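You operate a simulated robot arm through the tools that you are given. There is no shell and no other tool. Be economical: measure what you need, move in short steps, check, and stop when the job is done.

You are at the controls of a simulated robot arm. One attempt, no reset.

JOB
Tip both cups of water into the pink basin and put them in the pressure drawer.
Fine: cups empty, drawer shut; spill nothing. Where these are worked on the way, their far stop is far enough and under half their travel is too little: pressure drawer.
Where things are to end (x, y in the base frame): white cup within 60 mm of [980, 370]; yellow cup within 60 mm of [1070, 270].

The check looks at the end state, three seconds after you hand in, the way a careful person would. Anything else that was tipped, shoved, dropped, spilled or broken makes it a failure.

ROBOT AND FRAMES
A 7-joint arm with a two-finger parallel gripper, fixed in place. Base frame: the origin is at the foot of the arm, x ahead of it, y to its left, z up. Readings come in mm, degrees, newtons and seconds.
Its first joint turns from -132.0 to 132.0 degrees. Payload 3.91 kg.
Tool frame: the origin (TCP) lies between the finger pads and is the grasp point; the fingertips stand 30 mm ahead of it; z points along the fingers, y is the line along which they close. Largest opening 110 mm; finger width 20, thickness 10; the body of the gripper, 48 by 112 mm, starts 55 mm behind the TCP.
Orientation is that of the tool frame in the base frame, as a unit quaternion [w, x, y, z]. With the fingers straight down and closing along the base's y, the tool's x points along the base's -x, its y along +y and its z along -z.

CONTROLS
- The arm moves only by the tool play_rows. Its argument "series" is a list of rows, each an object (a shift or turn left out is 0, a gripper value left out holds the last) with "delta_pos": the shift along the base's x, y, z in units of 20 mm (1.0 is 20 mm), a list of three; "dr": the turn, a rotation vector about the base's x, y, z in units of 5 degrees (1.0 is 5 degrees), a list of three. In form: [{"delta_pos": [tx, ty, tz], "dr": [ax, ay, az]}, ...]. A call has 1 to 10 rows; each row shifts and turns the commanded pose from where the row before left it. "claw" is the opening, from 0 (shut) to 1 (fully open), set as the call begins (left out, the last holds). A call with a number of a shift or a turn outside -1 to 1 is refused whole. Rows are played at 5 a second. More than 50 mm and 8.6 degrees between two rows, or a gripper value outside its range, and nothing of the call is played. Where a pose cannot be reached the arm comes as near as it can. A force on the tool above 40 N (or 10 N above the force at the start of the call, whichever is more), or a blocked arm, ends the call early, and 0.2 s more pass. The fingers move at their own pace (about 108 mm/s each) and stop on an object; they squeeze with about 22 N. The grip force told is the motor's: it shows also when the fingers shut on nothing. Time passes only in rows, and 0.2 s behind the last, so rows that do not move let the fingers close. The reply holds the time, the measured pose of the TCP, the force on the tool along the base axes, the opening and the grip force, in the units named above and with some noise, with the torque about the TCP (base axes, N m) and any sound that the robot's microphone picked up.
- Cameras (640 x 400 px; columns grow to the right, rows downward): "scene" is fixed at [219.2, -501.3, 1340.2]; the picture's right is [0.80, -0.60, 0.00], its down [-0.23, -0.31, -0.92] and it looks along [0.55, 0.74, -0.39] (base axes); focal length 314 px, centre (320, 200). "wrist" rides on the gripper at [72, 17, -103] in the tool frame; the picture's right is [-0.23, 0.97, 0.00], its down [-0.76, -0.18, -0.62] and it looks along [-0.61, -0.14, 0.78] (tool axes); focal length 222 px, centre (320, 200).
- grab_frame(camera): a new picture of that camera. No time passes.
- measure_at(camera, pixels): there is no depth. For up to 12 entries [column, row, z] of the newest picture of that camera ("zoom" is the newest enlarged one), the place [x, y] in the base frame at which the ray of that pixel passes the height z, good to about 2 mm. No time passes.
- zoom(camera, box): a new picture of the part [left, top, right, bottom] of that camera's present view, enlarged. No time passes.
- sign_off(): hands the job in; it is judged then, once.

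Keep the steps short. Do not move on a guess: measure, check each grasp and each placing, and mend mistakes. In all there are 80 turns and 54 pictures (those below and enlarged ones count). Leave the gripper open and the arm clear of the work at the hand-in unless told otherwise, and finish with a single line.

The tools are called after "Request:" as a command line: name --argument value ..., lists and objects as JSON in quotes. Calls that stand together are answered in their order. play_rows: Moves the arm, as the interface text tells. Its arguments: {"type":"object","properties":{"series":{"type":"array","items":{"type":"object","properties":{"delta_pos":{"type":"array","items":{"type":"number"}},"dr":{"type":"array","items":{"type":"number"}}}}},"claw":{"type":"number"}},"required":["series"]} The other tools are called the same way: grab_frame (camera) takes a picture; measure_at (camera, pixels) gives the place at which the rays of pixels pass given heights; zoom (camera, box) takes an enlarged picture of a part of a camera's view; sign_off () hands the job in.

At the start:

```text
time_s: 0.0
eef_pos: [678.8, 278.9, 1236.6]
ee_rot: [0.0, 0.001, 1.0, 0.0]
wrist_force: [0.5, -0.2, 0.3]
moment: [-0.02, 0.01, 0.02]
width: 109.9
gripper_force: 0.0
```

scene: 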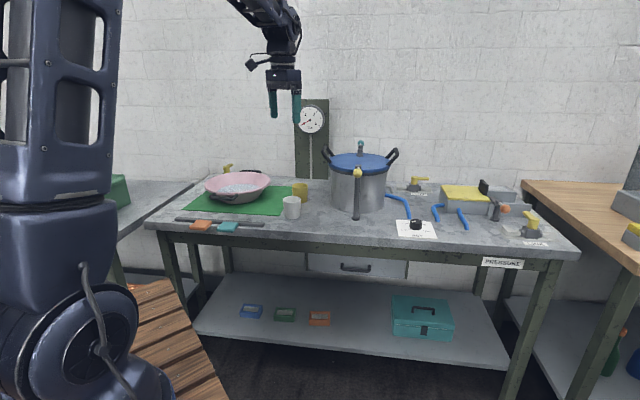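
wrist: 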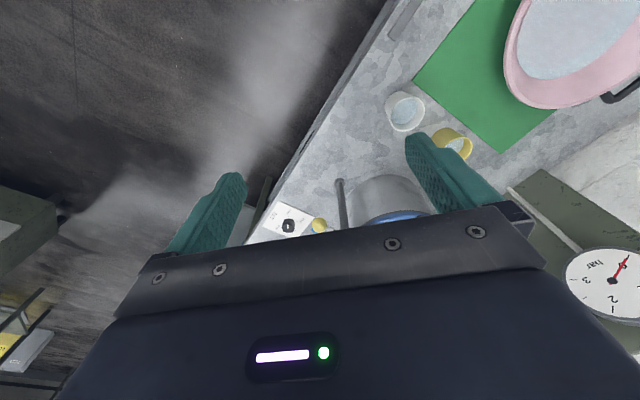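

I see the bench with the basin, both cups and a pot, and a drawer under the bench top. I'll enlarge the main areas first.

Request:
zoom --camera "scene" --box '[150, 140, 350, 265]'

Request:
zoom --camera "scene" --box '[290, 140, 570, 315]'

```text
3.20 times, centred on (250, 202) of scene
```

zoom: 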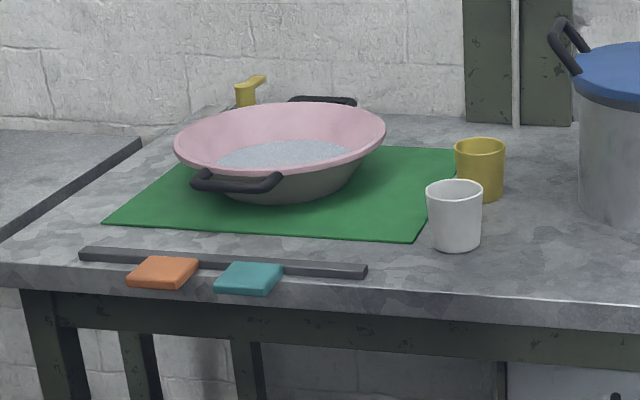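

```text
2.29 times, centred on (430, 228) of scene
```

zoom: 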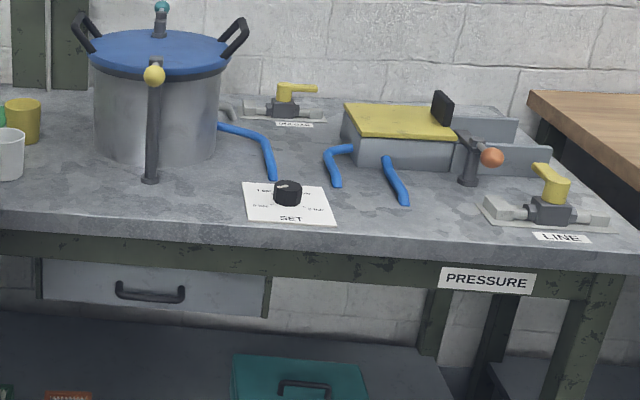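

Next I'll measure the cups, bench edges, basin and drawer at plausible heights.

Request:
measure_at --camera "scene" --pixels '[[292, 218, 800], [292, 199, 880], [300, 200, 800], [300, 185, 880], [147, 225, 800], [578, 254, 800], [240, 185, 880], [207, 185, 880], [270, 182, 880], [356, 267, 700], [306, 262, 700], [408, 270, 700]]'

Request:
measure_at --camera "wrist" --pixels '[[405, 110, 880], [452, 142, 880], [390, 125, 800], [505, 60, 880], [290, 225, 800], [413, 78, 800], [503, 152, 800], [288, 155, 800]]'

Request:
zoom --camera "wrist" --box '[240, 0, 640, 250]'

```text
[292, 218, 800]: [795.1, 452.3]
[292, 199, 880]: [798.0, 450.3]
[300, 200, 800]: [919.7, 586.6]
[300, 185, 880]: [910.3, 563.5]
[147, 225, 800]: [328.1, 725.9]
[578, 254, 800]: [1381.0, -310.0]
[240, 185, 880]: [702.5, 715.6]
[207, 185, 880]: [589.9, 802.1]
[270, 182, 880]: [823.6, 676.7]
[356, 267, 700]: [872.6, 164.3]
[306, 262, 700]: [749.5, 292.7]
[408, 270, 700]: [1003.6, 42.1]
```

```text
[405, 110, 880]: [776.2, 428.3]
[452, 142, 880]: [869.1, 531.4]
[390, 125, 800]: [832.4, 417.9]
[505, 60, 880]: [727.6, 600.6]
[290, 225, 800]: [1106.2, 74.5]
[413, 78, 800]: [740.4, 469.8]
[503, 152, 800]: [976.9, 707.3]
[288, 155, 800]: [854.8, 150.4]
```

```text
1.60 times, centred on (440, 125) of wrist
```

zoom: 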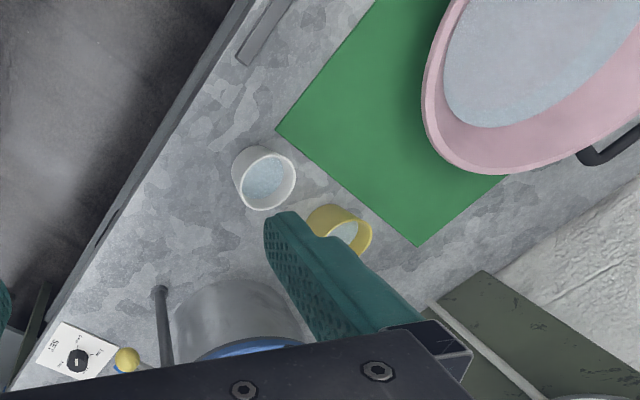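

The bench runs at about 45° and the drawer sits under the pot area. I'll turn the wrist by 45° and come down in free air toward the drawer to look at it.

Request:
play_rows --series '[{"delta_pos": [-0.3, -1, -0.5], "dr": [0, 0, 1]}, {"delta_pos": [-0.3, -1, -0.5], "dr": [0, 0, 1]}, {"delta_pos": [-0.3, -1, -0.5], "dr": [0, 0, 1]}, {"delta_pos": [-0.3, -1, -0.5], "dr": [0, 0, 1]}, {"delta_pos": [-0.3, -1, -0.5], "dr": [0, 0, 1]}, {"delta_pos": [-0.3, -1, -0.5], "dr": [0, 0, 1]}, {"delta_pos": [-0.3, -1, -0.5], "dr": [0, 0, 1]}, {"delta_pos": [-0.3, -1, -0.5], "dr": [0, 0, 1]}, {"delta_pos": [-0.3, -1, -0.5], "dr": [0, 0, 1]}]' --claw 1

Request:
play_rows --series '[{"delta_pos": [0, -0.7, -1], "dr": [1, -1, 0]}, {"delta_pos": [0, -0.7, -1], "dr": [1, -1, 0]}, {"delta_pos": [0, -0.7, -1], "dr": [1, -1, 0]}, {"delta_pos": [0, -0.7, -1], "dr": [1, -1, 0]}, {"delta_pos": [0, -0.7, -1], "dr": [1, -1, 0]}, {"delta_pos": [0, -0.7, -1], "dr": [1, -1, 0]}, {"delta_pos": [0, -0.7, -1], "dr": [1, -1, 0]}, {"delta_pos": [0, -0.7, -1], "dr": [1, -1, 0]}, {"delta_pos": [0, -0.7, -1], "dr": [1, -1, 0]}, {"delta_pos": [0, -0.7, -1], "dr": [1, -1, 0]}]'

Request:
grab_frame --camera "wrist"

```text
time_s: 2.0
eef_pos: [626.4, 99.9, 1145.5]
ee_rot: [0.0, -0.383, 0.924, 0.0]
wrist_force: [1.1, 0.2, -0.1]
moment: [0.0, 0.0, 0.0]
width: 110.0
gripper_force: 0.1
```

```text
time_s: 4.2
eef_pos: [647.4, -45.9, 947.8]
ee_rot: [0.536, -0.312, 0.753, 0.221]
wrist_force: [0.5, -0.4, 1.1]
moment: [-0.02, 0.0, -0.01]
width: 110.2
gripper_force: 0.0
out of reach, approached as far as the arm can: row 8, 9
```

```text
48 pictures are left
```

wrist: 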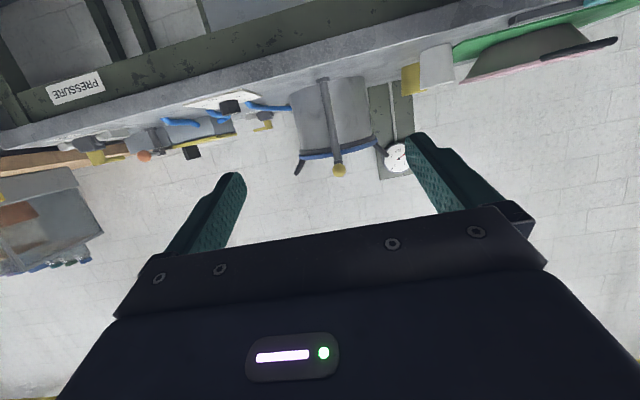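

The camera is now under the hand and looking too high. I'll roll the tool about its own axis, which is needed for the handle bar anyway, and come lower so I can see the drawer.

Request:
play_rows --series '[{"delta_pos": [0, 0, -0.5], "dr": [-0.937, -0.934, 0.46]}, {"delta_pos": [0, 0, -0.5], "dr": [-0.937, -0.934, 0.46]}, {"delta_pos": [0, 0, -0.5], "dr": [-0.937, -0.934, 0.46]}, {"delta_pos": [0, 0, -0.5], "dr": [-0.937, -0.934, 0.46]}, {"delta_pos": [0, 0, -0.5], "dr": [-0.937, -0.934, 0.46]}, {"delta_pos": [0, 0, -0.5], "dr": [-0.937, -0.934, 0.46]}, {"delta_pos": [0, 0, -0.5], "dr": [-0.937, -0.934, 0.46]}, {"delta_pos": [0, 0, -0.5], "dr": [-0.937, -0.934, 0.46]}, {"delta_pos": [0, 0, -0.5], "dr": [-0.937, -0.934, 0.46]}, {"delta_pos": [0, 0, -0.5], "dr": [-0.937, -0.934, 0.46]}]'

Request:
play_rows --series '[{"delta_pos": [0, 0, -0.5], "dr": [-0.937, -0.934, 0.46]}, {"delta_pos": [0, 0, -0.5], "dr": [-0.937, -0.934, 0.46]}, {"delta_pos": [0, 0, -0.5], "dr": [-0.937, -0.934, 0.46]}]'

Request:
grab_frame --camera "wrist"

```text
time_s: 6.4
eef_pos: [738.1, 56.5, 908.6]
ee_rot: [-0.556, 0.691, -0.447, 0.12]
wrist_force: [-0.5, -1.1, 0.5]
moment: [-0.02, 0.03, -0.03]
width: 109.7
gripper_force: 0.0
out of reach, approached as far as the arm can: row 4, 5, 6, 7, 8, 9, 10
```

```text
time_s: 7.2
eef_pos: [749.8, 101.1, 1009.8]
ee_rot: [-0.519, 0.762, -0.321, 0.219]
wrist_force: [1.0, -0.8, -0.1]
moment: [0.0, 0.0, -0.04]
width: 109.8
gripper_force: 0.0
out of reach, approached as far as the arm can: row 1, 2, 3
```

```text
47 pictures are left
```

wrist: 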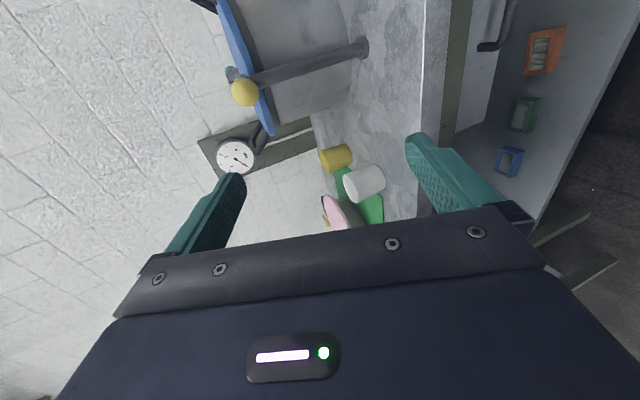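

The roll worked, but the arm drifted outward because it can't reach that close in. I'll triangulate the handle's left end, seen at wrist (485,47) and scene (342,265), at several heights.

Request:
measure_at --camera "wrist" --pixels '[[483, 47, 720], [483, 47, 680], [365, 185, 860], [335, 157, 870], [437, 150, 800], [437, 150, 820], [455, 100, 800], [455, 100, 760]]'

Request:
zoom --camera "wrist" --box '[400, 0, 600, 125]'

Request:
zoom --camera "scene" --box '[250, 180, 450, 305]'

```text
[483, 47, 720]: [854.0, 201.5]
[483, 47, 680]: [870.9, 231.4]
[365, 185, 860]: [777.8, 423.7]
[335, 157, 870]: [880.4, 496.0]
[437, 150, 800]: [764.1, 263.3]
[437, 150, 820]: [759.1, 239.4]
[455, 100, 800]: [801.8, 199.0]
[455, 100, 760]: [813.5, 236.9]
```

```text
3.20 times, centred on (500, 62) of wrist
```

zoom: 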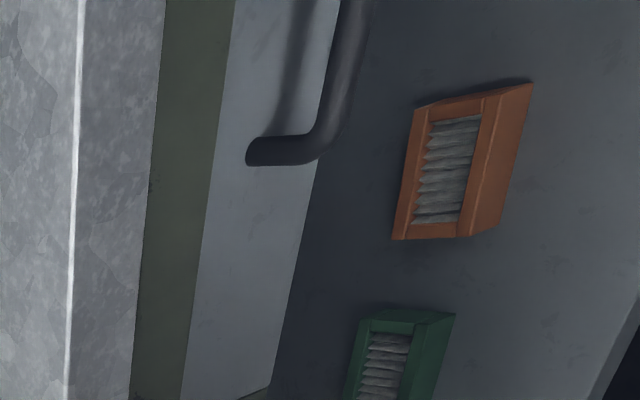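

```text
3.20 times, centred on (350, 242) of scene
```

zoom: 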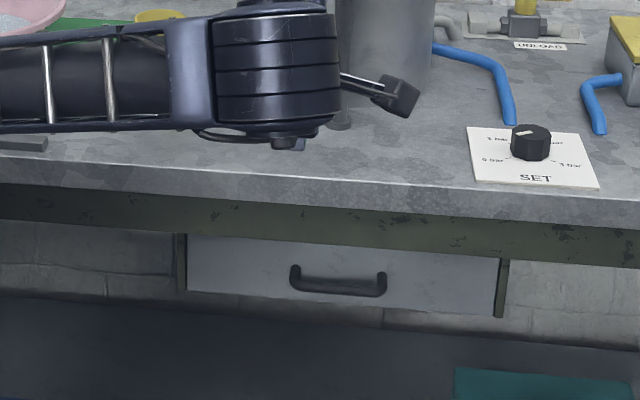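

The handle centre works out to about (915,210,660), under a 70 mm bench overhang. So I need to approach nearly level. I'll descend in front of it in free space and watch whether the arm can follow.

Request:
play_rows --series '[{"delta_pos": [0, 0, 0]}]'

Request:
play_rows --series '[{"delta_pos": [0.5, 0, -0.8]}, {"delta_pos": [0.5, 0, -0.8]}, {"delta_pos": [0.5, 0, -0.8]}, {"delta_pos": [0.5, 0, -0.8]}]'

```text
time_s: 7.6
eef_pos: [749.3, 101.7, 1008.0]
ee_rot: [-0.519, 0.762, -0.32, 0.22]
wrist_force: [0.5, -0.1, 0.1]
moment: [0.0, 0.0, 0.0]
width: 110.4
gripper_force: 0.0
```

```text
time_s: 8.6
eef_pos: [784.8, 126.9, 1020.0]
ee_rot: [-0.527, 0.758, -0.312, 0.224]
wrist_force: [-0.2, 0.4, 0.6]
moment: [0.02, 0.02, 0.02]
width: 110.0
gripper_force: 0.1
out of reach, approached as far as the arm can: row 1, 2, 3, 4
```

It can't go lower with this roll. A scene picture should show why.

Request:
grab_frame --camera "scene"

```text
44 pictures are left
```

scene: 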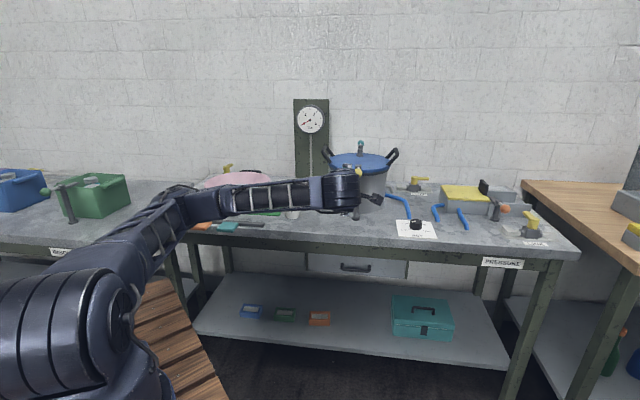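

The elbow swung out left over the bench. I'll raise the arm, unwind the roll while moving back, then try the opposite roll.

Request:
play_rows --series '[{"delta_pos": [-0.3, -0.3, 0.3], "dr": [0.934, 0.91, -0.51]}, {"delta_pos": [-0.3, -0.3, 0.3], "dr": [0.934, 0.91, -0.51]}, {"delta_pos": [-0.3, -0.3, 0.3], "dr": [0.934, 0.91, -0.51]}, {"delta_pos": [-0.3, -0.3, 0.3], "dr": [0.934, 0.91, -0.51]}, {"delta_pos": [-0.3, -0.3, 0.3], "dr": [0.934, 0.91, -0.51]}, {"delta_pos": [-0.3, -0.3, 0.3], "dr": [0.934, 0.91, -0.51]}, {"delta_pos": [-0.3, -0.3, 0], "dr": [0.934, 0.91, -0.51]}, {"delta_pos": [-0.3, -0.3, 0], "dr": [0.934, 0.91, -0.51]}, {"delta_pos": [-0.3, -0.3, 0], "dr": [0.934, 0.91, -0.51]}, {"delta_pos": [-0.3, -0.3, 0], "dr": [0.934, 0.91, -0.51]}]'

Request:
play_rows --series '[{"delta_pos": [0, 0, 0], "dr": [0.934, 0.91, -0.51]}, {"delta_pos": [0, 0, 0], "dr": [0.934, 0.91, -0.51]}, {"delta_pos": [0, 0, 0], "dr": [0.934, 0.91, -0.51]}]'

Request:
grab_frame --camera "scene"

```text
time_s: 10.8
eef_pos: [726.6, 67.8, 1056.4]
ee_rot: [0.563, -0.437, 0.694, 0.102]
wrist_force: [0.0, 0.9, -0.6]
moment: [-0.01, -0.01, 0.0]
width: 110.0
gripper_force: 0.1
```

```text
time_s: 11.6
eef_pos: [725.8, 66.6, 1056.3]
ee_rot: [0.531, -0.303, 0.766, 0.199]
wrist_force: [0.3, 0.1, -0.5]
moment: [0.0, 0.03, -0.03]
width: 110.1
gripper_force: 0.1
```

```text
43 pictures are left
```

scene: 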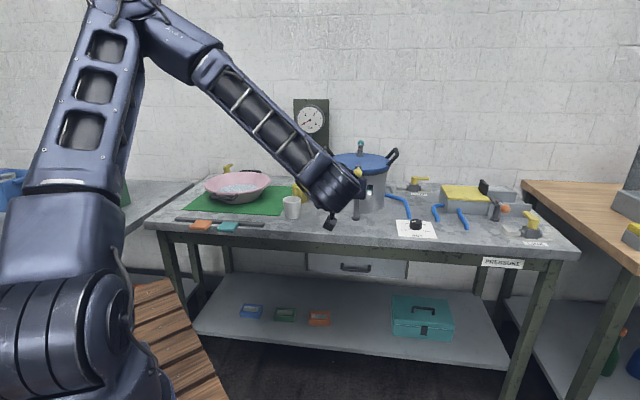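

The elbow is up again. Now I'll roll the other way, 13 rows.

Request:
play_rows --series '[{"dr": [0.934, 0.91, -0.51]}, {"dr": [0.934, 0.91, -0.51]}, {"dr": [0.934, 0.91, -0.51]}, {"dr": [0.934, 0.91, -0.51]}, {"dr": [0.934, 0.91, -0.51]}, {"dr": [0.934, 0.91, -0.51]}, {"dr": [0.934, 0.91, -0.51]}, {"dr": [0.934, 0.91, -0.51]}, {"dr": [0.934, 0.91, -0.51]}, {"dr": [0.934, 0.91, -0.51]}]'

Request:
play_rows --series '[{"dr": [0.934, 0.91, -0.51]}, {"dr": [0.934, 0.91, -0.51]}, {"dr": [0.934, 0.91, -0.51]}]'

Request:
grab_frame --camera "scene"

```text
time_s: 13.8
eef_pos: [726.1, 67.4, 1056.2]
ee_rot: [0.306, 0.19, 0.813, 0.457]
wrist_force: [0.7, 0.1, -0.7]
moment: [-0.03, 0.04, -0.02]
width: 109.7
gripper_force: 0.1
```

```text
time_s: 14.6
eef_pos: [725.5, 67.0, 1055.3]
ee_rot: [0.213, 0.332, 0.767, 0.506]
wrist_force: [0.5, -1.0, -0.4]
moment: [0.0, -0.05, 0.01]
width: 110.1
gripper_force: 0.1
```

```text
42 pictures are left
```

scene: 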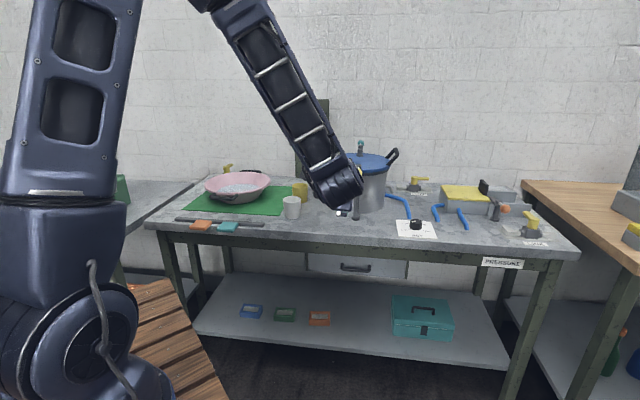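

This roll is fine with the elbow up. I'll descend in front of the bench.

Request:
play_rows --series '[{"delta_pos": [0.3, 0.1, -1]}, {"delta_pos": [0.3, 0.1, -1]}, {"delta_pos": [0.3, 0.1, -1]}, {"delta_pos": [0.3, 0.1, -1]}, {"delta_pos": [0.3, 0.1, -1]}, {"delta_pos": [0.3, 0.1, -1]}, {"delta_pos": [0.3, 0.1, -1]}, {"delta_pos": [0.3, 0.1, -1]}, {"delta_pos": [0.3, 0.1, -1]}]'

Request:
play_rows --series '[{"delta_pos": [0.3, 0.1, -1]}, {"delta_pos": [0.3, 0.1, -1]}, {"delta_pos": [0.3, 0.1, -1]}, {"delta_pos": [0.3, 0.1, -1]}, {"delta_pos": [0, 0, -1]}, {"delta_pos": [0, 0, -1]}, {"delta_pos": [0, 0, -1]}, {"delta_pos": [0, 0, -1]}, {"delta_pos": [0, 0, -1]}]'

Request:
grab_frame --camera "wrist"

```text
time_s: 16.6
eef_pos: [779.6, 85.3, 876.4]
ee_rot: [0.213, 0.331, 0.767, 0.507]
wrist_force: [0.3, 1.5, 0.0]
moment: [-0.02, 0.0, 0.01]
width: 110.3
gripper_force: 0.1
```

```text
time_s: 18.6
eef_pos: [803.8, 92.8, 696.2]
ee_rot: [0.213, 0.331, 0.767, 0.507]
wrist_force: [-0.4, -0.4, 1.1]
moment: [0.0, 0.0, -0.02]
width: 109.9
gripper_force: 0.1
```

```text
41 pictures are left
```

wrist: 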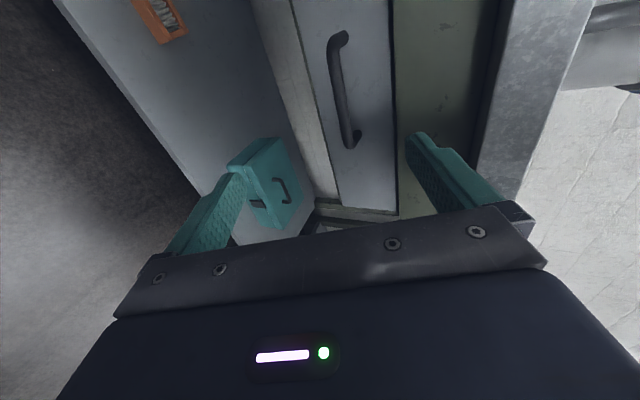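

The handle is clearly seen between the fingers, with its ends at wrist (340,37) and (350,142). I'll triangulate with the enlarged view.

Request:
zoom --camera "wrist" --box '[240, 0, 480, 150]'

Request:
measure_at --camera "wrist" --pixels '[[334, 37, 660], [334, 37, 650], [345, 142, 660], [345, 142, 650], [396, 140, 695], [338, 185, 617]]'

```text
2.67 times, centred on (360, 75) of wrist
```

zoom: 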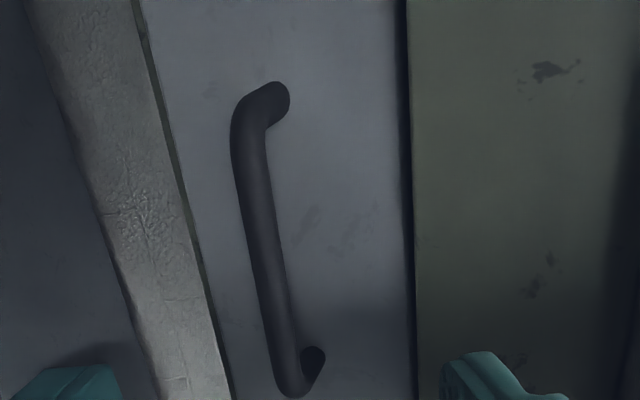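

```text
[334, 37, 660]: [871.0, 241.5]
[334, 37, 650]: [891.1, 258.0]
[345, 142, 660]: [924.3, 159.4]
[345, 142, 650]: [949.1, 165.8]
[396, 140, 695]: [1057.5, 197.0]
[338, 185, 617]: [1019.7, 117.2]
```

Request:
measure_at --camera "wrist" --pixels '[[331.5, 45, 670], [331.5, 45, 660], [331.5, 45, 650], [349.5, 143, 670], [349.5, 143, 660], [349.5, 143, 650], [340, 94, 660], [340, 94, 650]]'

Request:
zoom --camera "scene" --box '[300, 235, 420, 310]'

```text
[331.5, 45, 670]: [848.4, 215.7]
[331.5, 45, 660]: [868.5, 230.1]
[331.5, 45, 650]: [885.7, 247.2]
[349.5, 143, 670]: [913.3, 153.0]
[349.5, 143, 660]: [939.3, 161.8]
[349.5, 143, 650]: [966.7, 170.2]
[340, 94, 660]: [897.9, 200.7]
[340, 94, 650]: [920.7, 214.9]
```

```text
5.33 times, centred on (360, 272) of scene
```

zoom: 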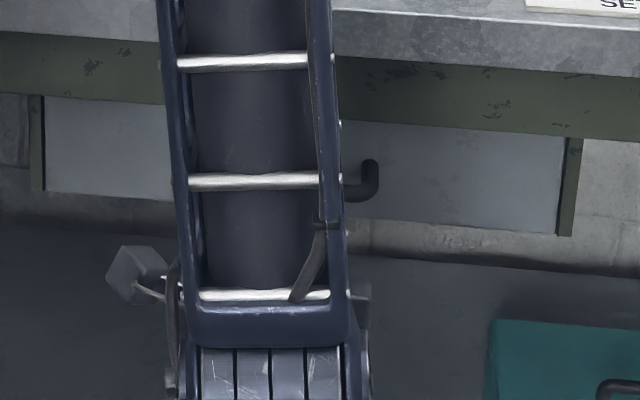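

The bar centre is about (890,188,663) with roughly 25 mm clearance behind it. I'll level the tool to about 9° down, narrow the fingers to 66 mm and approach until the tips just pass the bar.

Request:
play_rows --series '[{"delta_pos": [0, 0, -0.78], "dr": [1, -1, 0]}, {"delta_pos": [0, 0, -0.78], "dr": [1, -1, 0]}, {"delta_pos": [0, 0, 0]}, {"delta_pos": [0.778, 0.834, 0]}, {"delta_pos": [0.778, 0.834, 0]}, {"delta_pos": [0.778, 0.834, 0]}]' --claw 0.6

Request:
grab_frame --camera "wrist"

```text
time_s: 20.0
eef_pos: [851.7, 143.0, 665.0]
ee_rot: [0.249, 0.303, 0.699, 0.598]
wrist_force: [0.4, 0.1, -0.2]
moment: [0.01, 0.01, -0.01]
width: 66.1
gripper_force: 0.1
```

```text
38 pictures are left
```

wrist: 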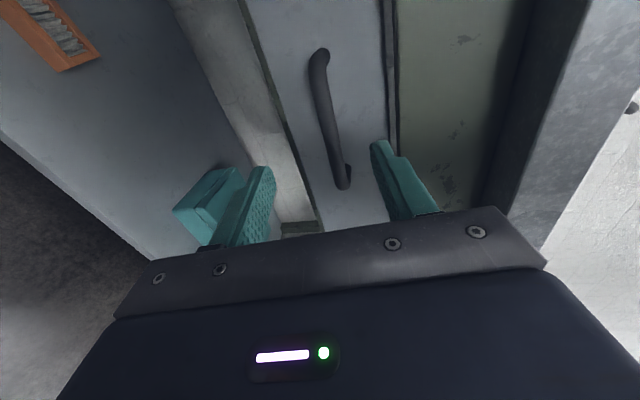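

The bar lies between the fingertips. I'll go the last two steps and close.

Request:
play_rows --series '[{"delta_pos": [0.778, 0.834, 0]}, {"delta_pos": [0.778, 0.834, 0]}]'

Request:
play_rows --series '[{}, {}, {}, {}]' --claw 0

Request:
grab_frame --camera "wrist"

```text
time_s: 20.6
eef_pos: [882.2, 176.5, 665.0]
ee_rot: [0.249, 0.303, 0.699, 0.597]
wrist_force: [0.5, 0.3, 0.3]
moment: [-0.01, 0.01, -0.03]
width: 65.9
gripper_force: 0.0
```

```text
time_s: 21.6
eef_pos: [883.5, 177.4, 665.2]
ee_rot: [0.25, 0.302, 0.699, 0.598]
wrist_force: [-0.5, 0.6, 35.4]
moment: [-0.12, -0.88, 0.51]
width: 12.0
gripper_force: 45.3
```

```text
37 pictures are left
```

wrist: 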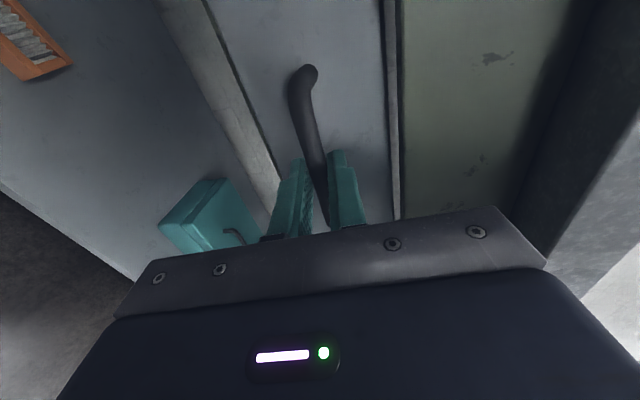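

The bar is gripped at 12 mm wide. It pushes the tool upward with 35 N, so I'll rise 3 mm to relax it.

Request:
play_rows --series '[{"delta_pos": [0, 0, 0.15]}, {}]'

```text
time_s: 22.2
eef_pos: [881.1, 175.6, 666.6]
ee_rot: [0.25, 0.304, 0.699, 0.597]
wrist_force: [3.2, -3.7, 10.1]
moment: [-0.57, -0.78, -0.13]
width: 11.9
gripper_force: 44.8
```

Good. Now I'll pull straight out along the drawer's normal, slowly.

Request:
play_rows --series '[{"delta_pos": [-0.35, -0.35, 0.03]}, {"delta_pos": [-0.5, -0.5, 0]}, {"delta_pos": [-0.5, -0.5, 0]}, {"delta_pos": [-0.5, -0.5, 0]}, {"delta_pos": [-0.5, -0.5, 0]}]'

```text
time_s: 23.4
eef_pos: [834.4, 129.6, 667.3]
ee_rot: [0.248, 0.304, 0.7, 0.597]
wrist_force: [9.8, -9.5, -11.2]
moment: [-0.83, -0.54, -0.02]
width: 11.8
gripper_force: 44.8
```

The drawer moves. A small sideways force means the true line is slightly to the right, so I'll correct and keep pulling.

Request:
play_rows --series '[{"delta_pos": [-0.45, -0.55, -0.05]}, {"delta_pos": [-0.5, -0.52, 0]}, {"delta_pos": [-0.5, -0.52, 0]}, {"delta_pos": [-0.5, -0.52, 0]}, {"delta_pos": [-0.5, -0.52, 0]}, {"delta_pos": [-0.5, -0.52, 0]}]'

Request:
grab_frame --camera "scene"

```text
time_s: 24.8
eef_pos: [774.2, 68.0, 666.9]
ee_rot: [0.248, 0.304, 0.699, 0.598]
wrist_force: [-20.7, 21.9, -7.6]
moment: [-0.62, -0.44, 0.84]
width: 11.6
gripper_force: 45.2
```

```text
36 pictures are left
```

scene: 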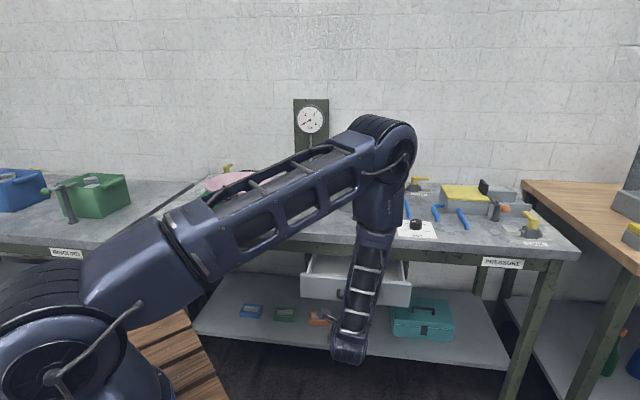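

The drawer is out about 150 mm. The sideways force has reversed, so I'll nudge left and keep pulling in small steps.

Request:
play_rows --series '[{"delta_pos": [-0.55, -0.4, -0.05]}, {"delta_pos": [-0.5, -0.49, 0]}, {"delta_pos": [-0.5, -0.5, 0]}, {"delta_pos": [-0.5, -0.5, 0]}]'

```text
time_s: 25.8
eef_pos: [733.7, 28.1, 668.1]
ee_rot: [0.251, 0.303, 0.699, 0.598]
wrist_force: [-7.4, 8.2, 16.8]
moment: [-0.4, -0.77, 0.25]
width: 11.6
gripper_force: 45.5
```

Request:
play_rows --series '[{"delta_pos": [-0.52, -0.48, 0.05]}, {"delta_pos": [-0.5, -0.5, 0]}, {"delta_pos": [-0.5, -0.5, 0]}, {"delta_pos": [-0.5, -0.5, 0]}]'

```text
time_s: 26.8
eef_pos: [695.6, -11.5, 666.6]
ee_rot: [0.249, 0.303, 0.699, 0.597]
wrist_force: [-0.9, 0.9, -2.5]
moment: [-0.64, -0.63, -0.16]
width: 11.7
gripper_force: 45.2
```

Out about 264 mm and moving freely. I'll continue toward the stop.

Request:
play_rows --series '[{"delta_pos": [-0.5, -0.5, 0]}, {"delta_pos": [-0.5, -0.5, 0]}, {"delta_pos": [-0.4, -0.4, 0]}]'

Request:
grab_frame --camera "scene"

```text
time_s: 27.4
eef_pos: [680.4, -24.7, 667.2]
ee_rot: [0.249, 0.301, 0.698, 0.6]
wrist_force: [3.3, 3.1, -9.0]
moment: [-0.7, -0.49, 0.38]
width: 11.7
gripper_force: 44.6
stopped in row 2: the force on the tool passed its limit at 80 N (the readings are from after the stop); the commanded pose is now the measured one
```

```text
35 pictures are left
```

scene: 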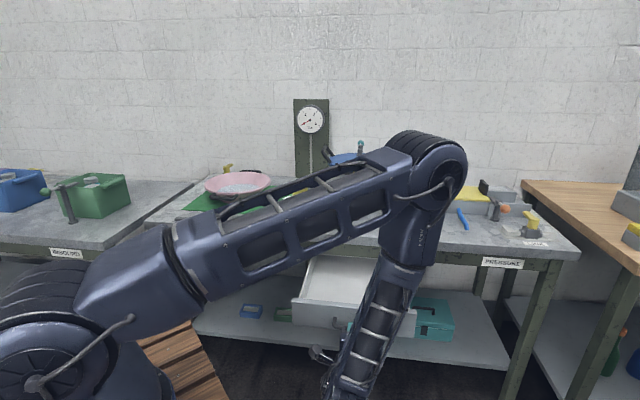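

Far stop reached, about 285 mm of travel. I'll release and retract along the tool axis.

Request:
play_rows --series '[{}, {}, {"delta_pos": [-0.4, -0.4, 0.1]}, {"delta_pos": [-0.4, -0.4, 0.1]}, {"delta_pos": [-0.4, -0.4, 0.1]}, {"delta_pos": [-0.4, -0.4, 0.1]}, {"delta_pos": [-0.3, -0.3, 0.1]}]' --claw 0.6

Request:
grab_frame --camera "wrist"

```text
time_s: 29.0
eef_pos: [643.9, -62.7, 679.3]
ee_rot: [0.25, 0.3, 0.699, 0.6]
wrist_force: [0.0, 0.2, 0.0]
moment: [-0.04, -0.02, -0.02]
width: 66.1
gripper_force: 0.1
```

```text
34 pictures are left
```

wrist: 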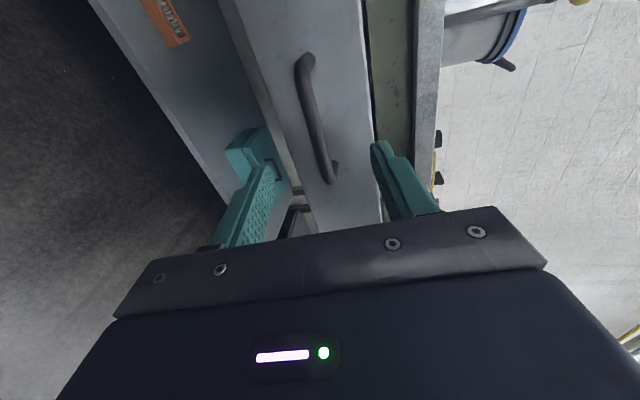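

The drawer stays out and the handle is free. I'll rise clear.

Request:
play_rows --series '[{"delta_pos": [0, 0, 1]}, {"delta_pos": [0, 0, 1]}, {"delta_pos": [0, 0, 1]}, {"delta_pos": [0, 0, 1]}, {"delta_pos": [0, 0, 1]}, {"delta_pos": [0, 0, 1]}, {"delta_pos": [0, 0, 1]}, {"delta_pos": [0, 0, 1]}, {"delta_pos": [0, 0, 1]}, {"delta_pos": [0, 0, 1]}]' --claw 1

Request:
play_rows --series '[{"delta_pos": [0.3, 0.3, 1]}, {"delta_pos": [0.3, 0.3, 1]}, {"delta_pos": [0.3, 0.3, 1]}, {"delta_pos": [0.3, 0.3, 1]}, {"delta_pos": [0.3, 0.3, 1]}, {"delta_pos": [0.3, 0.3, 1]}, {"delta_pos": [0.3, 0.3, 1]}, {"delta_pos": [0.3, 0.3, 1]}, {"delta_pos": [0.3, 0.3, 0]}, {"delta_pos": [0.3, 0.3, 0]}]'

Request:
grab_frame --camera "scene"

```text
time_s: 31.2
eef_pos: [643.0, -62.7, 878.2]
ee_rot: [0.25, 0.301, 0.698, 0.6]
wrist_force: [0.1, 0.2, 0.3]
moment: [-0.01, 0.05, 0.01]
width: 109.8
gripper_force: 0.0
```

```text
time_s: 33.4
eef_pos: [703.4, -2.7, 1038.6]
ee_rot: [0.248, 0.301, 0.698, 0.6]
wrist_force: [0.2, -0.9, 0.3]
moment: [0.03, -0.04, 0.03]
width: 110.1
gripper_force: 0.1
```

```text
33 pictures are left
```

scene: 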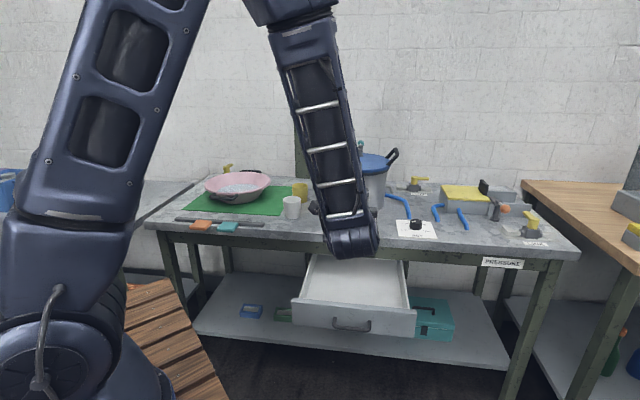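

The drawer is fully open and empty, and the elbow is up. I'll enlarge the drawer to judge its depth.

Request:
zoom --camera "scene" --box '[270, 240, 430, 340]'

Request:
zoom --camera "scene" --box '[190, 150, 350, 250]'

```text
4.00 times, centred on (350, 290) of scene
```

zoom: 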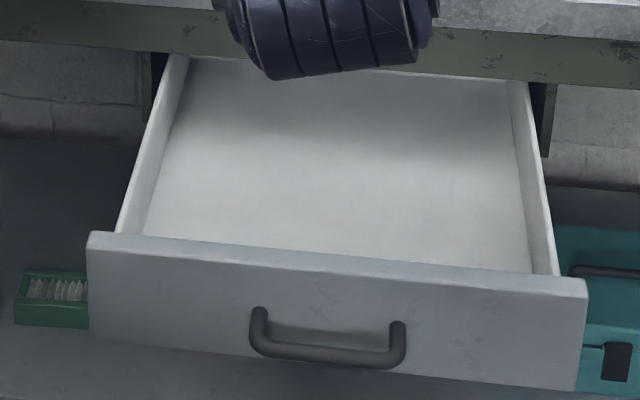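

```text
4.00 times, centred on (270, 200) of scene
```

zoom: 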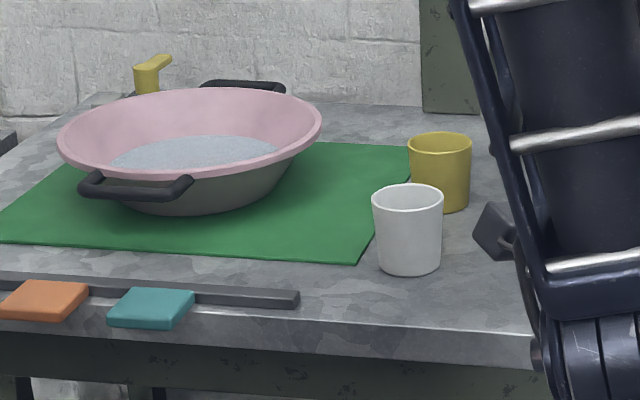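

Drawer walls are low and the front is around 90 mm high. Now the white cup: I'll roll the hand back so it closes level, while moving left at a safe height.

Request:
play_rows --series '[{"delta_pos": [0, 1, 0], "dr": [-0.99, -0.965, 0.22]}, {"delta_pos": [0, 1, 0], "dr": [-0.99, -0.965, 0.22]}, {"delta_pos": [0, 1, 0], "dr": [-0.99, -0.965, 0.22]}, {"delta_pos": [0, 1, 0], "dr": [-0.99, -0.965, 0.22]}, {"delta_pos": [0, 1, 0], "dr": [-0.99, -0.965, 0.22]}, {"delta_pos": [0, 1, 0], "dr": [-0.99, -0.965, 0.22]}, {"delta_pos": [0, 1, 0], "dr": [-0.99, -0.965, 0.22]}, {"delta_pos": [0, 1, 0], "dr": [-0.99, -0.965, 0.22]}, {"delta_pos": [0, 1, 0], "dr": [-0.99, -0.965, 0.22]}, {"delta_pos": [0, 1, 0], "dr": [-0.99, -0.965, 0.22]}]'

Request:
play_rows --series '[{"delta_pos": [0, 1, 0], "dr": [-0.99, -0.965, 0.22]}, {"delta_pos": [0, 1, 0], "dr": [-0.99, -0.965, 0.22]}, {"delta_pos": [0, 1, 0], "dr": [-0.9, -0.9, 0.2]}, {"delta_pos": [0, 1, 0], "dr": [-1, 1, 0]}, {"delta_pos": [0, 1, 0], "dr": [-1, 1, 0]}, {"delta_pos": [0, 1, 0], "dr": [-1, 1, 0]}, {"delta_pos": [0, 1, 0], "dr": [-0.7, 0.7, 0]}]'

Request:
grab_frame --camera "wrist"

```text
time_s: 35.6
eef_pos: [702.9, 196.4, 1037.8]
ee_rot: [0.549, -0.156, 0.743, 0.35]
wrist_force: [1.1, 0.3, 0.0]
moment: [0.02, 0.0, -0.04]
width: 110.1
gripper_force: 0.1
```

```text
time_s: 37.2
eef_pos: [702.3, 336.9, 1039.2]
ee_rot: [0.427, -0.336, 0.821, 0.174]
wrist_force: [0.9, -0.8, 0.6]
moment: [0.02, 0.01, 0.03]
width: 109.8
gripper_force: 0.0
```

```text
30 pictures are left
```

wrist: 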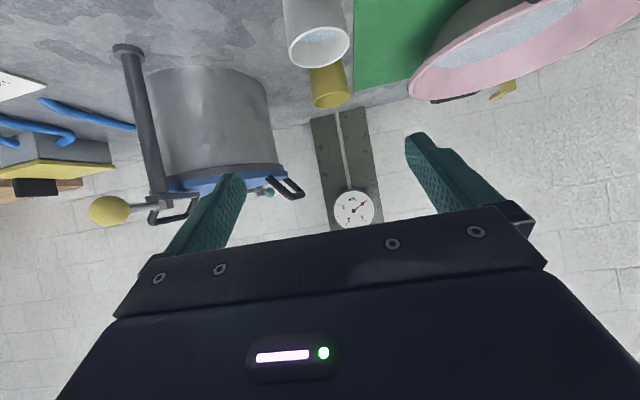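

Both cups are in view: white rim centre (319,46), yellow rim centre (331,88). I'll measure both, in the wrist view and the scene view.

Request:
measure_at --camera "wrist" --pixels '[[319, 46, 890], [319, 46, 900], [330, 89, 890], [330, 89, 900], [290, 46, 895], [349, 46, 895], [537, 30, 890], [520, 55, 890]]'

Request:
measure_at --camera "scene" --pixels '[[291.75, 199.25, 890], [291.75, 199.25, 900], [299.9, 186.25, 890], [299.9, 186.25, 900], [292.25, 215.5, 820], [300.25, 200.75, 820], [237.5, 182.5, 890], [237.5, 182.5, 900]]'

```text
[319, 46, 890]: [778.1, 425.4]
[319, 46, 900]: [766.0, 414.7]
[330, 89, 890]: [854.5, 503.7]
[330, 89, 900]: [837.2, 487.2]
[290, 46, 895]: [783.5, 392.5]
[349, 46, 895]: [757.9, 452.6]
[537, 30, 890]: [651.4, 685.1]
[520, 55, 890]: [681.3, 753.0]
```

```text
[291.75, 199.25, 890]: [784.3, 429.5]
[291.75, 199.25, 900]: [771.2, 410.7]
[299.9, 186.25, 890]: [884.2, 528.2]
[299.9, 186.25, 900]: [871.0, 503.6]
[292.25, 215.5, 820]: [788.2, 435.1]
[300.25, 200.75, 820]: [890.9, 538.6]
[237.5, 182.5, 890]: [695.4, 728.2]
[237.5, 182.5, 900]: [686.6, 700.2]
```

Request:
zoom --camera "wrist" --box '[250, 0, 410, 100]'

```text
4.00 times, centred on (330, 50) of wrist
```

zoom: 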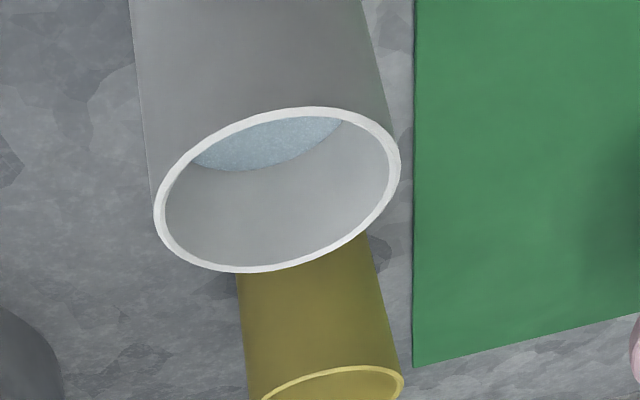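

White cup is at (777,423) with its rim at about z 893. I'll lower in front of it and then approach along the tool axis in two stages.

Request:
play_rows --series '[{"delta_pos": [-0.055, 0.055, -0.97]}, {"delta_pos": [-0.055, 0.055, -0.97]}, {"delta_pos": [-0.055, 0.055, -0.97]}, {"delta_pos": [-0.055, 0.055, -0.97]}, {"delta_pos": [-0.055, 0.055, -0.97]}, {"delta_pos": [0.58, 0.58, -0.57]}, {"delta_pos": [0.58, 0.58, -0.57]}]'

Request:
grab_frame --camera "wrist"

```text
time_s: 38.8
eef_pos: [721.1, 366.4, 918.1]
ee_rot: [0.429, -0.335, 0.821, 0.174]
wrist_force: [0.1, -0.8, 0.8]
moment: [-0.01, 0.02, 0.0]
width: 109.8
gripper_force: 0.1
```

```text
28 pictures are left
```

wrist: 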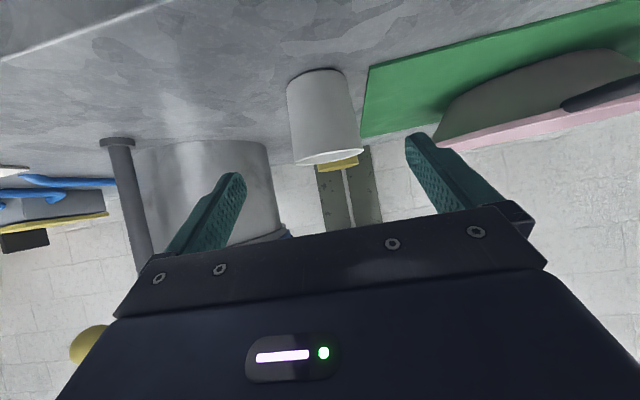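

The cup is centred between the fingers. I'll go in.

Request:
play_rows --series '[{"delta_pos": [0.565, 0.565, -0.56]}, {"delta_pos": [0.565, 0.565, -0.56]}, {"delta_pos": [0.565, 0.565, -0.56]}, {"delta_pos": [0.565, 0.565, -0.56]}, {"delta_pos": [0.5, 0.5, -0.5]}]'

Request:
grab_frame --camera "wrist"

```text
time_s: 40.0
eef_pos: [776.1, 419.6, 864.5]
ee_rot: [0.428, -0.335, 0.821, 0.174]
wrist_force: [0.5, 0.5, 0.3]
moment: [-0.02, -0.01, 0.03]
width: 110.1
gripper_force: 0.1
```

```text
27 pictures are left
```

wrist: 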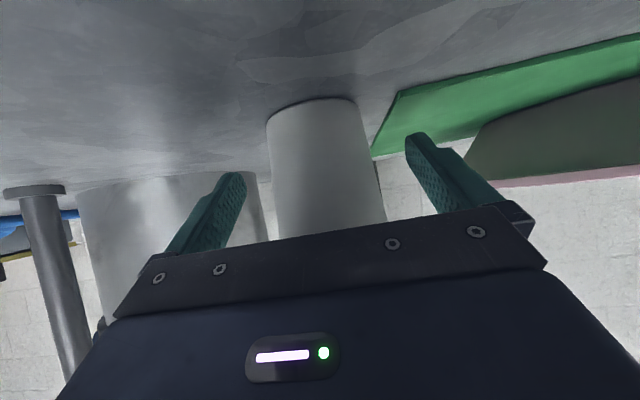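

The cup is between the fingers. I'll close in two steps.

Request:
play_rows --series '[{}, {}]' --claw 0.64

Request:
play_rows --series '[{}, {}, {}]' --claw 0.4

```text
time_s: 40.6
eef_pos: [776.1, 421.1, 864.1]
ee_rot: [0.429, -0.335, 0.821, 0.174]
wrist_force: [0.2, 0.9, -0.5]
moment: [0.03, -0.01, 0.02]
width: 70.5
gripper_force: 0.4
```

```text
time_s: 41.4
eef_pos: [775.8, 420.4, 864.6]
ee_rot: [0.428, -0.334, 0.821, 0.173]
wrist_force: [-0.5, -0.2, 0.1]
moment: [-0.05, 0.0, -0.05]
width: 68.2
gripper_force: 21.7
```

Gripped at 68 mm with 22 N. I'll lift gently.

Request:
play_rows --series '[{"delta_pos": [0, 0, 0.2]}, {"delta_pos": [0, 0, 0.5]}, {"delta_pos": [0, 0, 0.6]}, {"delta_pos": [0, 0, 0.6]}, {"delta_pos": [0, 0, 0.6]}, {"delta_pos": [0, 0, 0.6]}, {"delta_pos": [0, 0, 0.6]}, {"delta_pos": [0, 0, 0.6]}, {"delta_pos": [0, 0, 0.5]}, {"delta_pos": [0, 0, 0.2]}]'

Request:
zoom --camera "scene" --box '[180, 100, 340, 200]'

```text
time_s: 43.6
eef_pos: [776.2, 420.2, 964.3]
ee_rot: [0.429, -0.334, 0.821, 0.174]
wrist_force: [-0.3, 0.1, -1.7]
moment: [0.0, 0.0, 0.02]
width: 68.3
gripper_force: 21.9
```

```text
4.00 times, centred on (260, 150) of scene
```

zoom: 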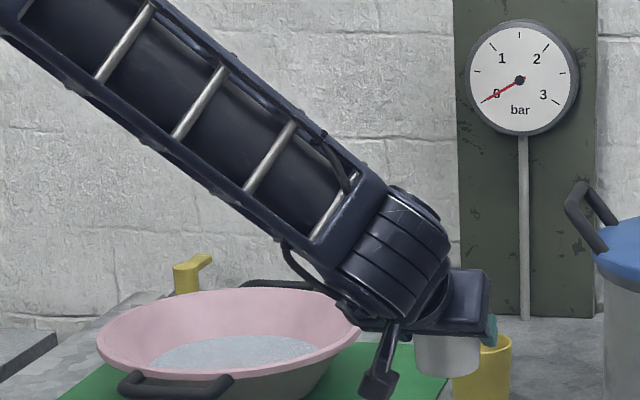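

Lifted, and the load reads about 170 g. The pose is unchanged, so nothing has tilted. I'll carry it level toward the basin, raising 20 mm first.

Request:
play_rows --series '[{"delta_pos": [0, 0, 0.5]}, {"delta_pos": [-0.1, 0.3, 0.5]}, {"delta_pos": [-0.3, 0.8, 0.1]}, {"delta_pos": [-0.3, 0.85, 0]}, {"delta_pos": [-0.3, 0.85, 0]}, {"delta_pos": [-0.3, 0.85, 0]}, {"delta_pos": [-0.3, 0.85, 0]}, {"delta_pos": [-0.3, 0.85, 0]}, {"delta_pos": [-0.3, 0.85, 0]}, {"delta_pos": [-0.3, 0.85, 0]}]'

Request:
play_rows --series '[{"delta_pos": [-0.3, 0.85, 0]}, {"delta_pos": [-0.33, 0.85, 0]}, {"delta_pos": [-0.33, 0.85, 0]}, {"delta_pos": [-0.33, 0.85, 0]}, {"delta_pos": [-0.33, 0.85, 0]}, {"delta_pos": [-0.33, 0.85, 0]}, {"delta_pos": [-0.33, 0.85, 0]}, {"delta_pos": [-0.33, 0.85, 0]}, {"delta_pos": [-0.33, 0.85, 0]}, {"delta_pos": [-0.3, 0.6, 0]}]'

Request:
grab_frame --camera "wrist"

Request:
grab_frame --camera "scene"

```text
time_s: 45.8
eef_pos: [726.7, 561.9, 986.6]
ee_rot: [0.428, -0.334, 0.822, 0.173]
wrist_force: [0.0, -0.8, -1.7]
moment: [-0.02, 0.03, 0.06]
width: 68.2
gripper_force: 22.1
```

```text
time_s: 48.0
eef_pos: [661.6, 726.1, 985.6]
ee_rot: [0.429, -0.334, 0.821, 0.174]
wrist_force: [-0.3, -0.3, -0.8]
moment: [0.02, -0.01, -0.02]
width: 68.3
gripper_force: 21.7
```

```text
25 pictures are left
```

wrist: 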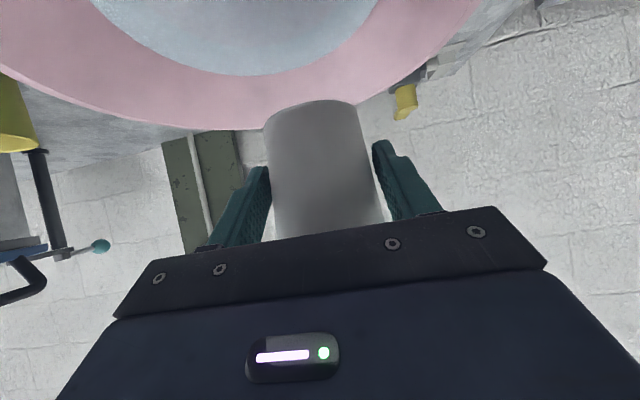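

```text
24 pictures are left
```

scene: 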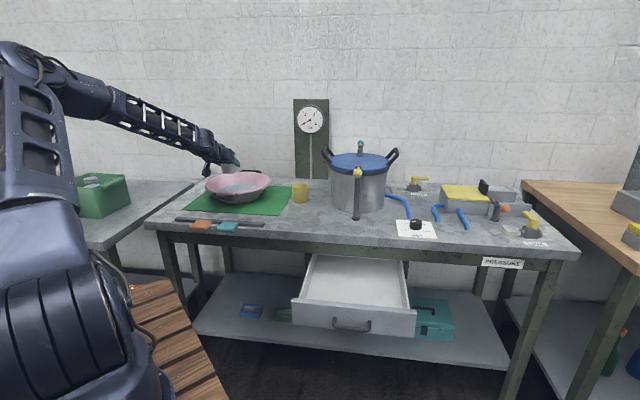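

I'll fit the basin rim from wrist points and scene points before tipping.

Request:
measure_at --camera "wrist" --pixels '[[20, 82, 890], [100, 116, 890], [180, 130, 890], [370, 98, 890], [430, 60, 890], [480, 5, 890], [20, 82, 870], [180, 130, 870], [370, 98, 870], [480, 5, 870]]'

Request:
measure_at --camera "scene" --pixels '[[204.7, 186, 890], [270.6, 179.7, 890], [237, 193.5, 890], [250, 171.5, 890], [204.7, 186, 870], [270.6, 179.7, 870], [237, 193.5, 870], [250, 171.5, 870]]'

Request:
zoom --camera "scene" --box '[180, 130, 310, 211]'

```text
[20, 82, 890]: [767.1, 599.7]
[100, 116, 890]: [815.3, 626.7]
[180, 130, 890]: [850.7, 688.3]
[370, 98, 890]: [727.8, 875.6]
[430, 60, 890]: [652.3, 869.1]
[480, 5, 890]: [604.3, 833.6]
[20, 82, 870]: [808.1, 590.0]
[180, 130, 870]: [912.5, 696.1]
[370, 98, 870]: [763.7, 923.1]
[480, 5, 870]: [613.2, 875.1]
```

```text
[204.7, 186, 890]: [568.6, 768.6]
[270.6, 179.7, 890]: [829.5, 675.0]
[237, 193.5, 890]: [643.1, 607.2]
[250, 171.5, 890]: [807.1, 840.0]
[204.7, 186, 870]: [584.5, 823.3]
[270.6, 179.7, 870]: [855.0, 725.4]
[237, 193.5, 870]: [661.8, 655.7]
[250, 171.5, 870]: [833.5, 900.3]
```

```text
4.92 times, centred on (245, 170) of scene
```

zoom: 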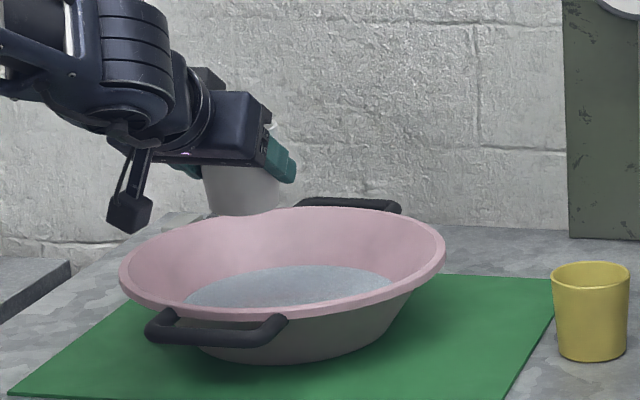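

The basin rim is at z 890, centre about (708,728), radius about 145. The cup lip will land within about 40 mm of centre. I'll tip slowly about the forward axis.

Request:
play_rows --series '[{"dr": [0.7, 0.7, 0]}, {"dr": [0.7, 0.7, 0]}, {"dr": [0.7, 0.7, 0]}, {"dr": [0.7, 0.7, 0]}, {"dr": [0.6, 0.6, 0]}, {"dr": [0.6, 0.6, 0]}, {"dr": [0.6, 0.6, 0]}, {"dr": [0.6, 0.6, 0]}]'

Request:
play_rows --series '[{"dr": [0.5, 0.5, 0]}, {"dr": [0.5, 0.5, 0]}, {"dr": [0.5, 0.5, 0]}, {"dr": [0.5, 0.5, 0]}, {"dr": [0.5, 0.5, 0]}, {"dr": [0.5, 0.5, 0]}, {"dr": [0.5, 0.5, 0]}, {"dr": [0.5, 0.5, 0]}, {"dr": [0.5, 0.5, 0]}, {"dr": [0.5, 0.5, 0]}]'

Request:
zoom --camera "scene" --box '[180, 130, 310, 211]'

```text
time_s: 49.8
eef_pos: [660.0, 726.3, 985.4]
ee_rot: [0.297, -0.183, 0.836, 0.423]
wrist_force: [-0.1, 0.2, -1.9]
moment: [-0.02, 0.0, -0.01]
width: 68.2
gripper_force: 22.4
```

```text
time_s: 52.0
eef_pos: [660.8, 727.2, 986.6]
ee_rot: [0.145, -0.019, 0.77, 0.622]
wrist_force: [0.2, -0.8, -0.8]
moment: [0.0, 0.01, 0.02]
width: 67.9
gripper_force: 22.0
```

```text
4.92 times, centred on (245, 170) of scene
```

zoom: 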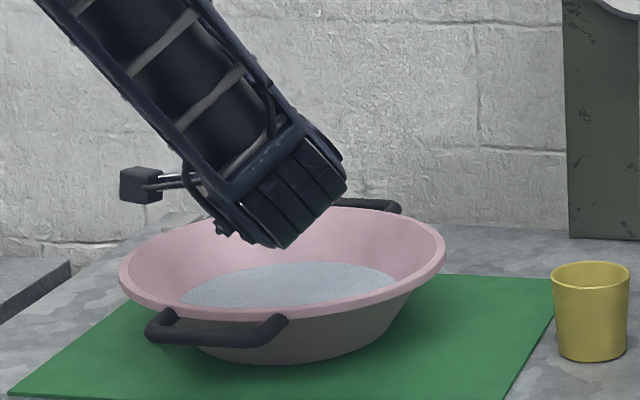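

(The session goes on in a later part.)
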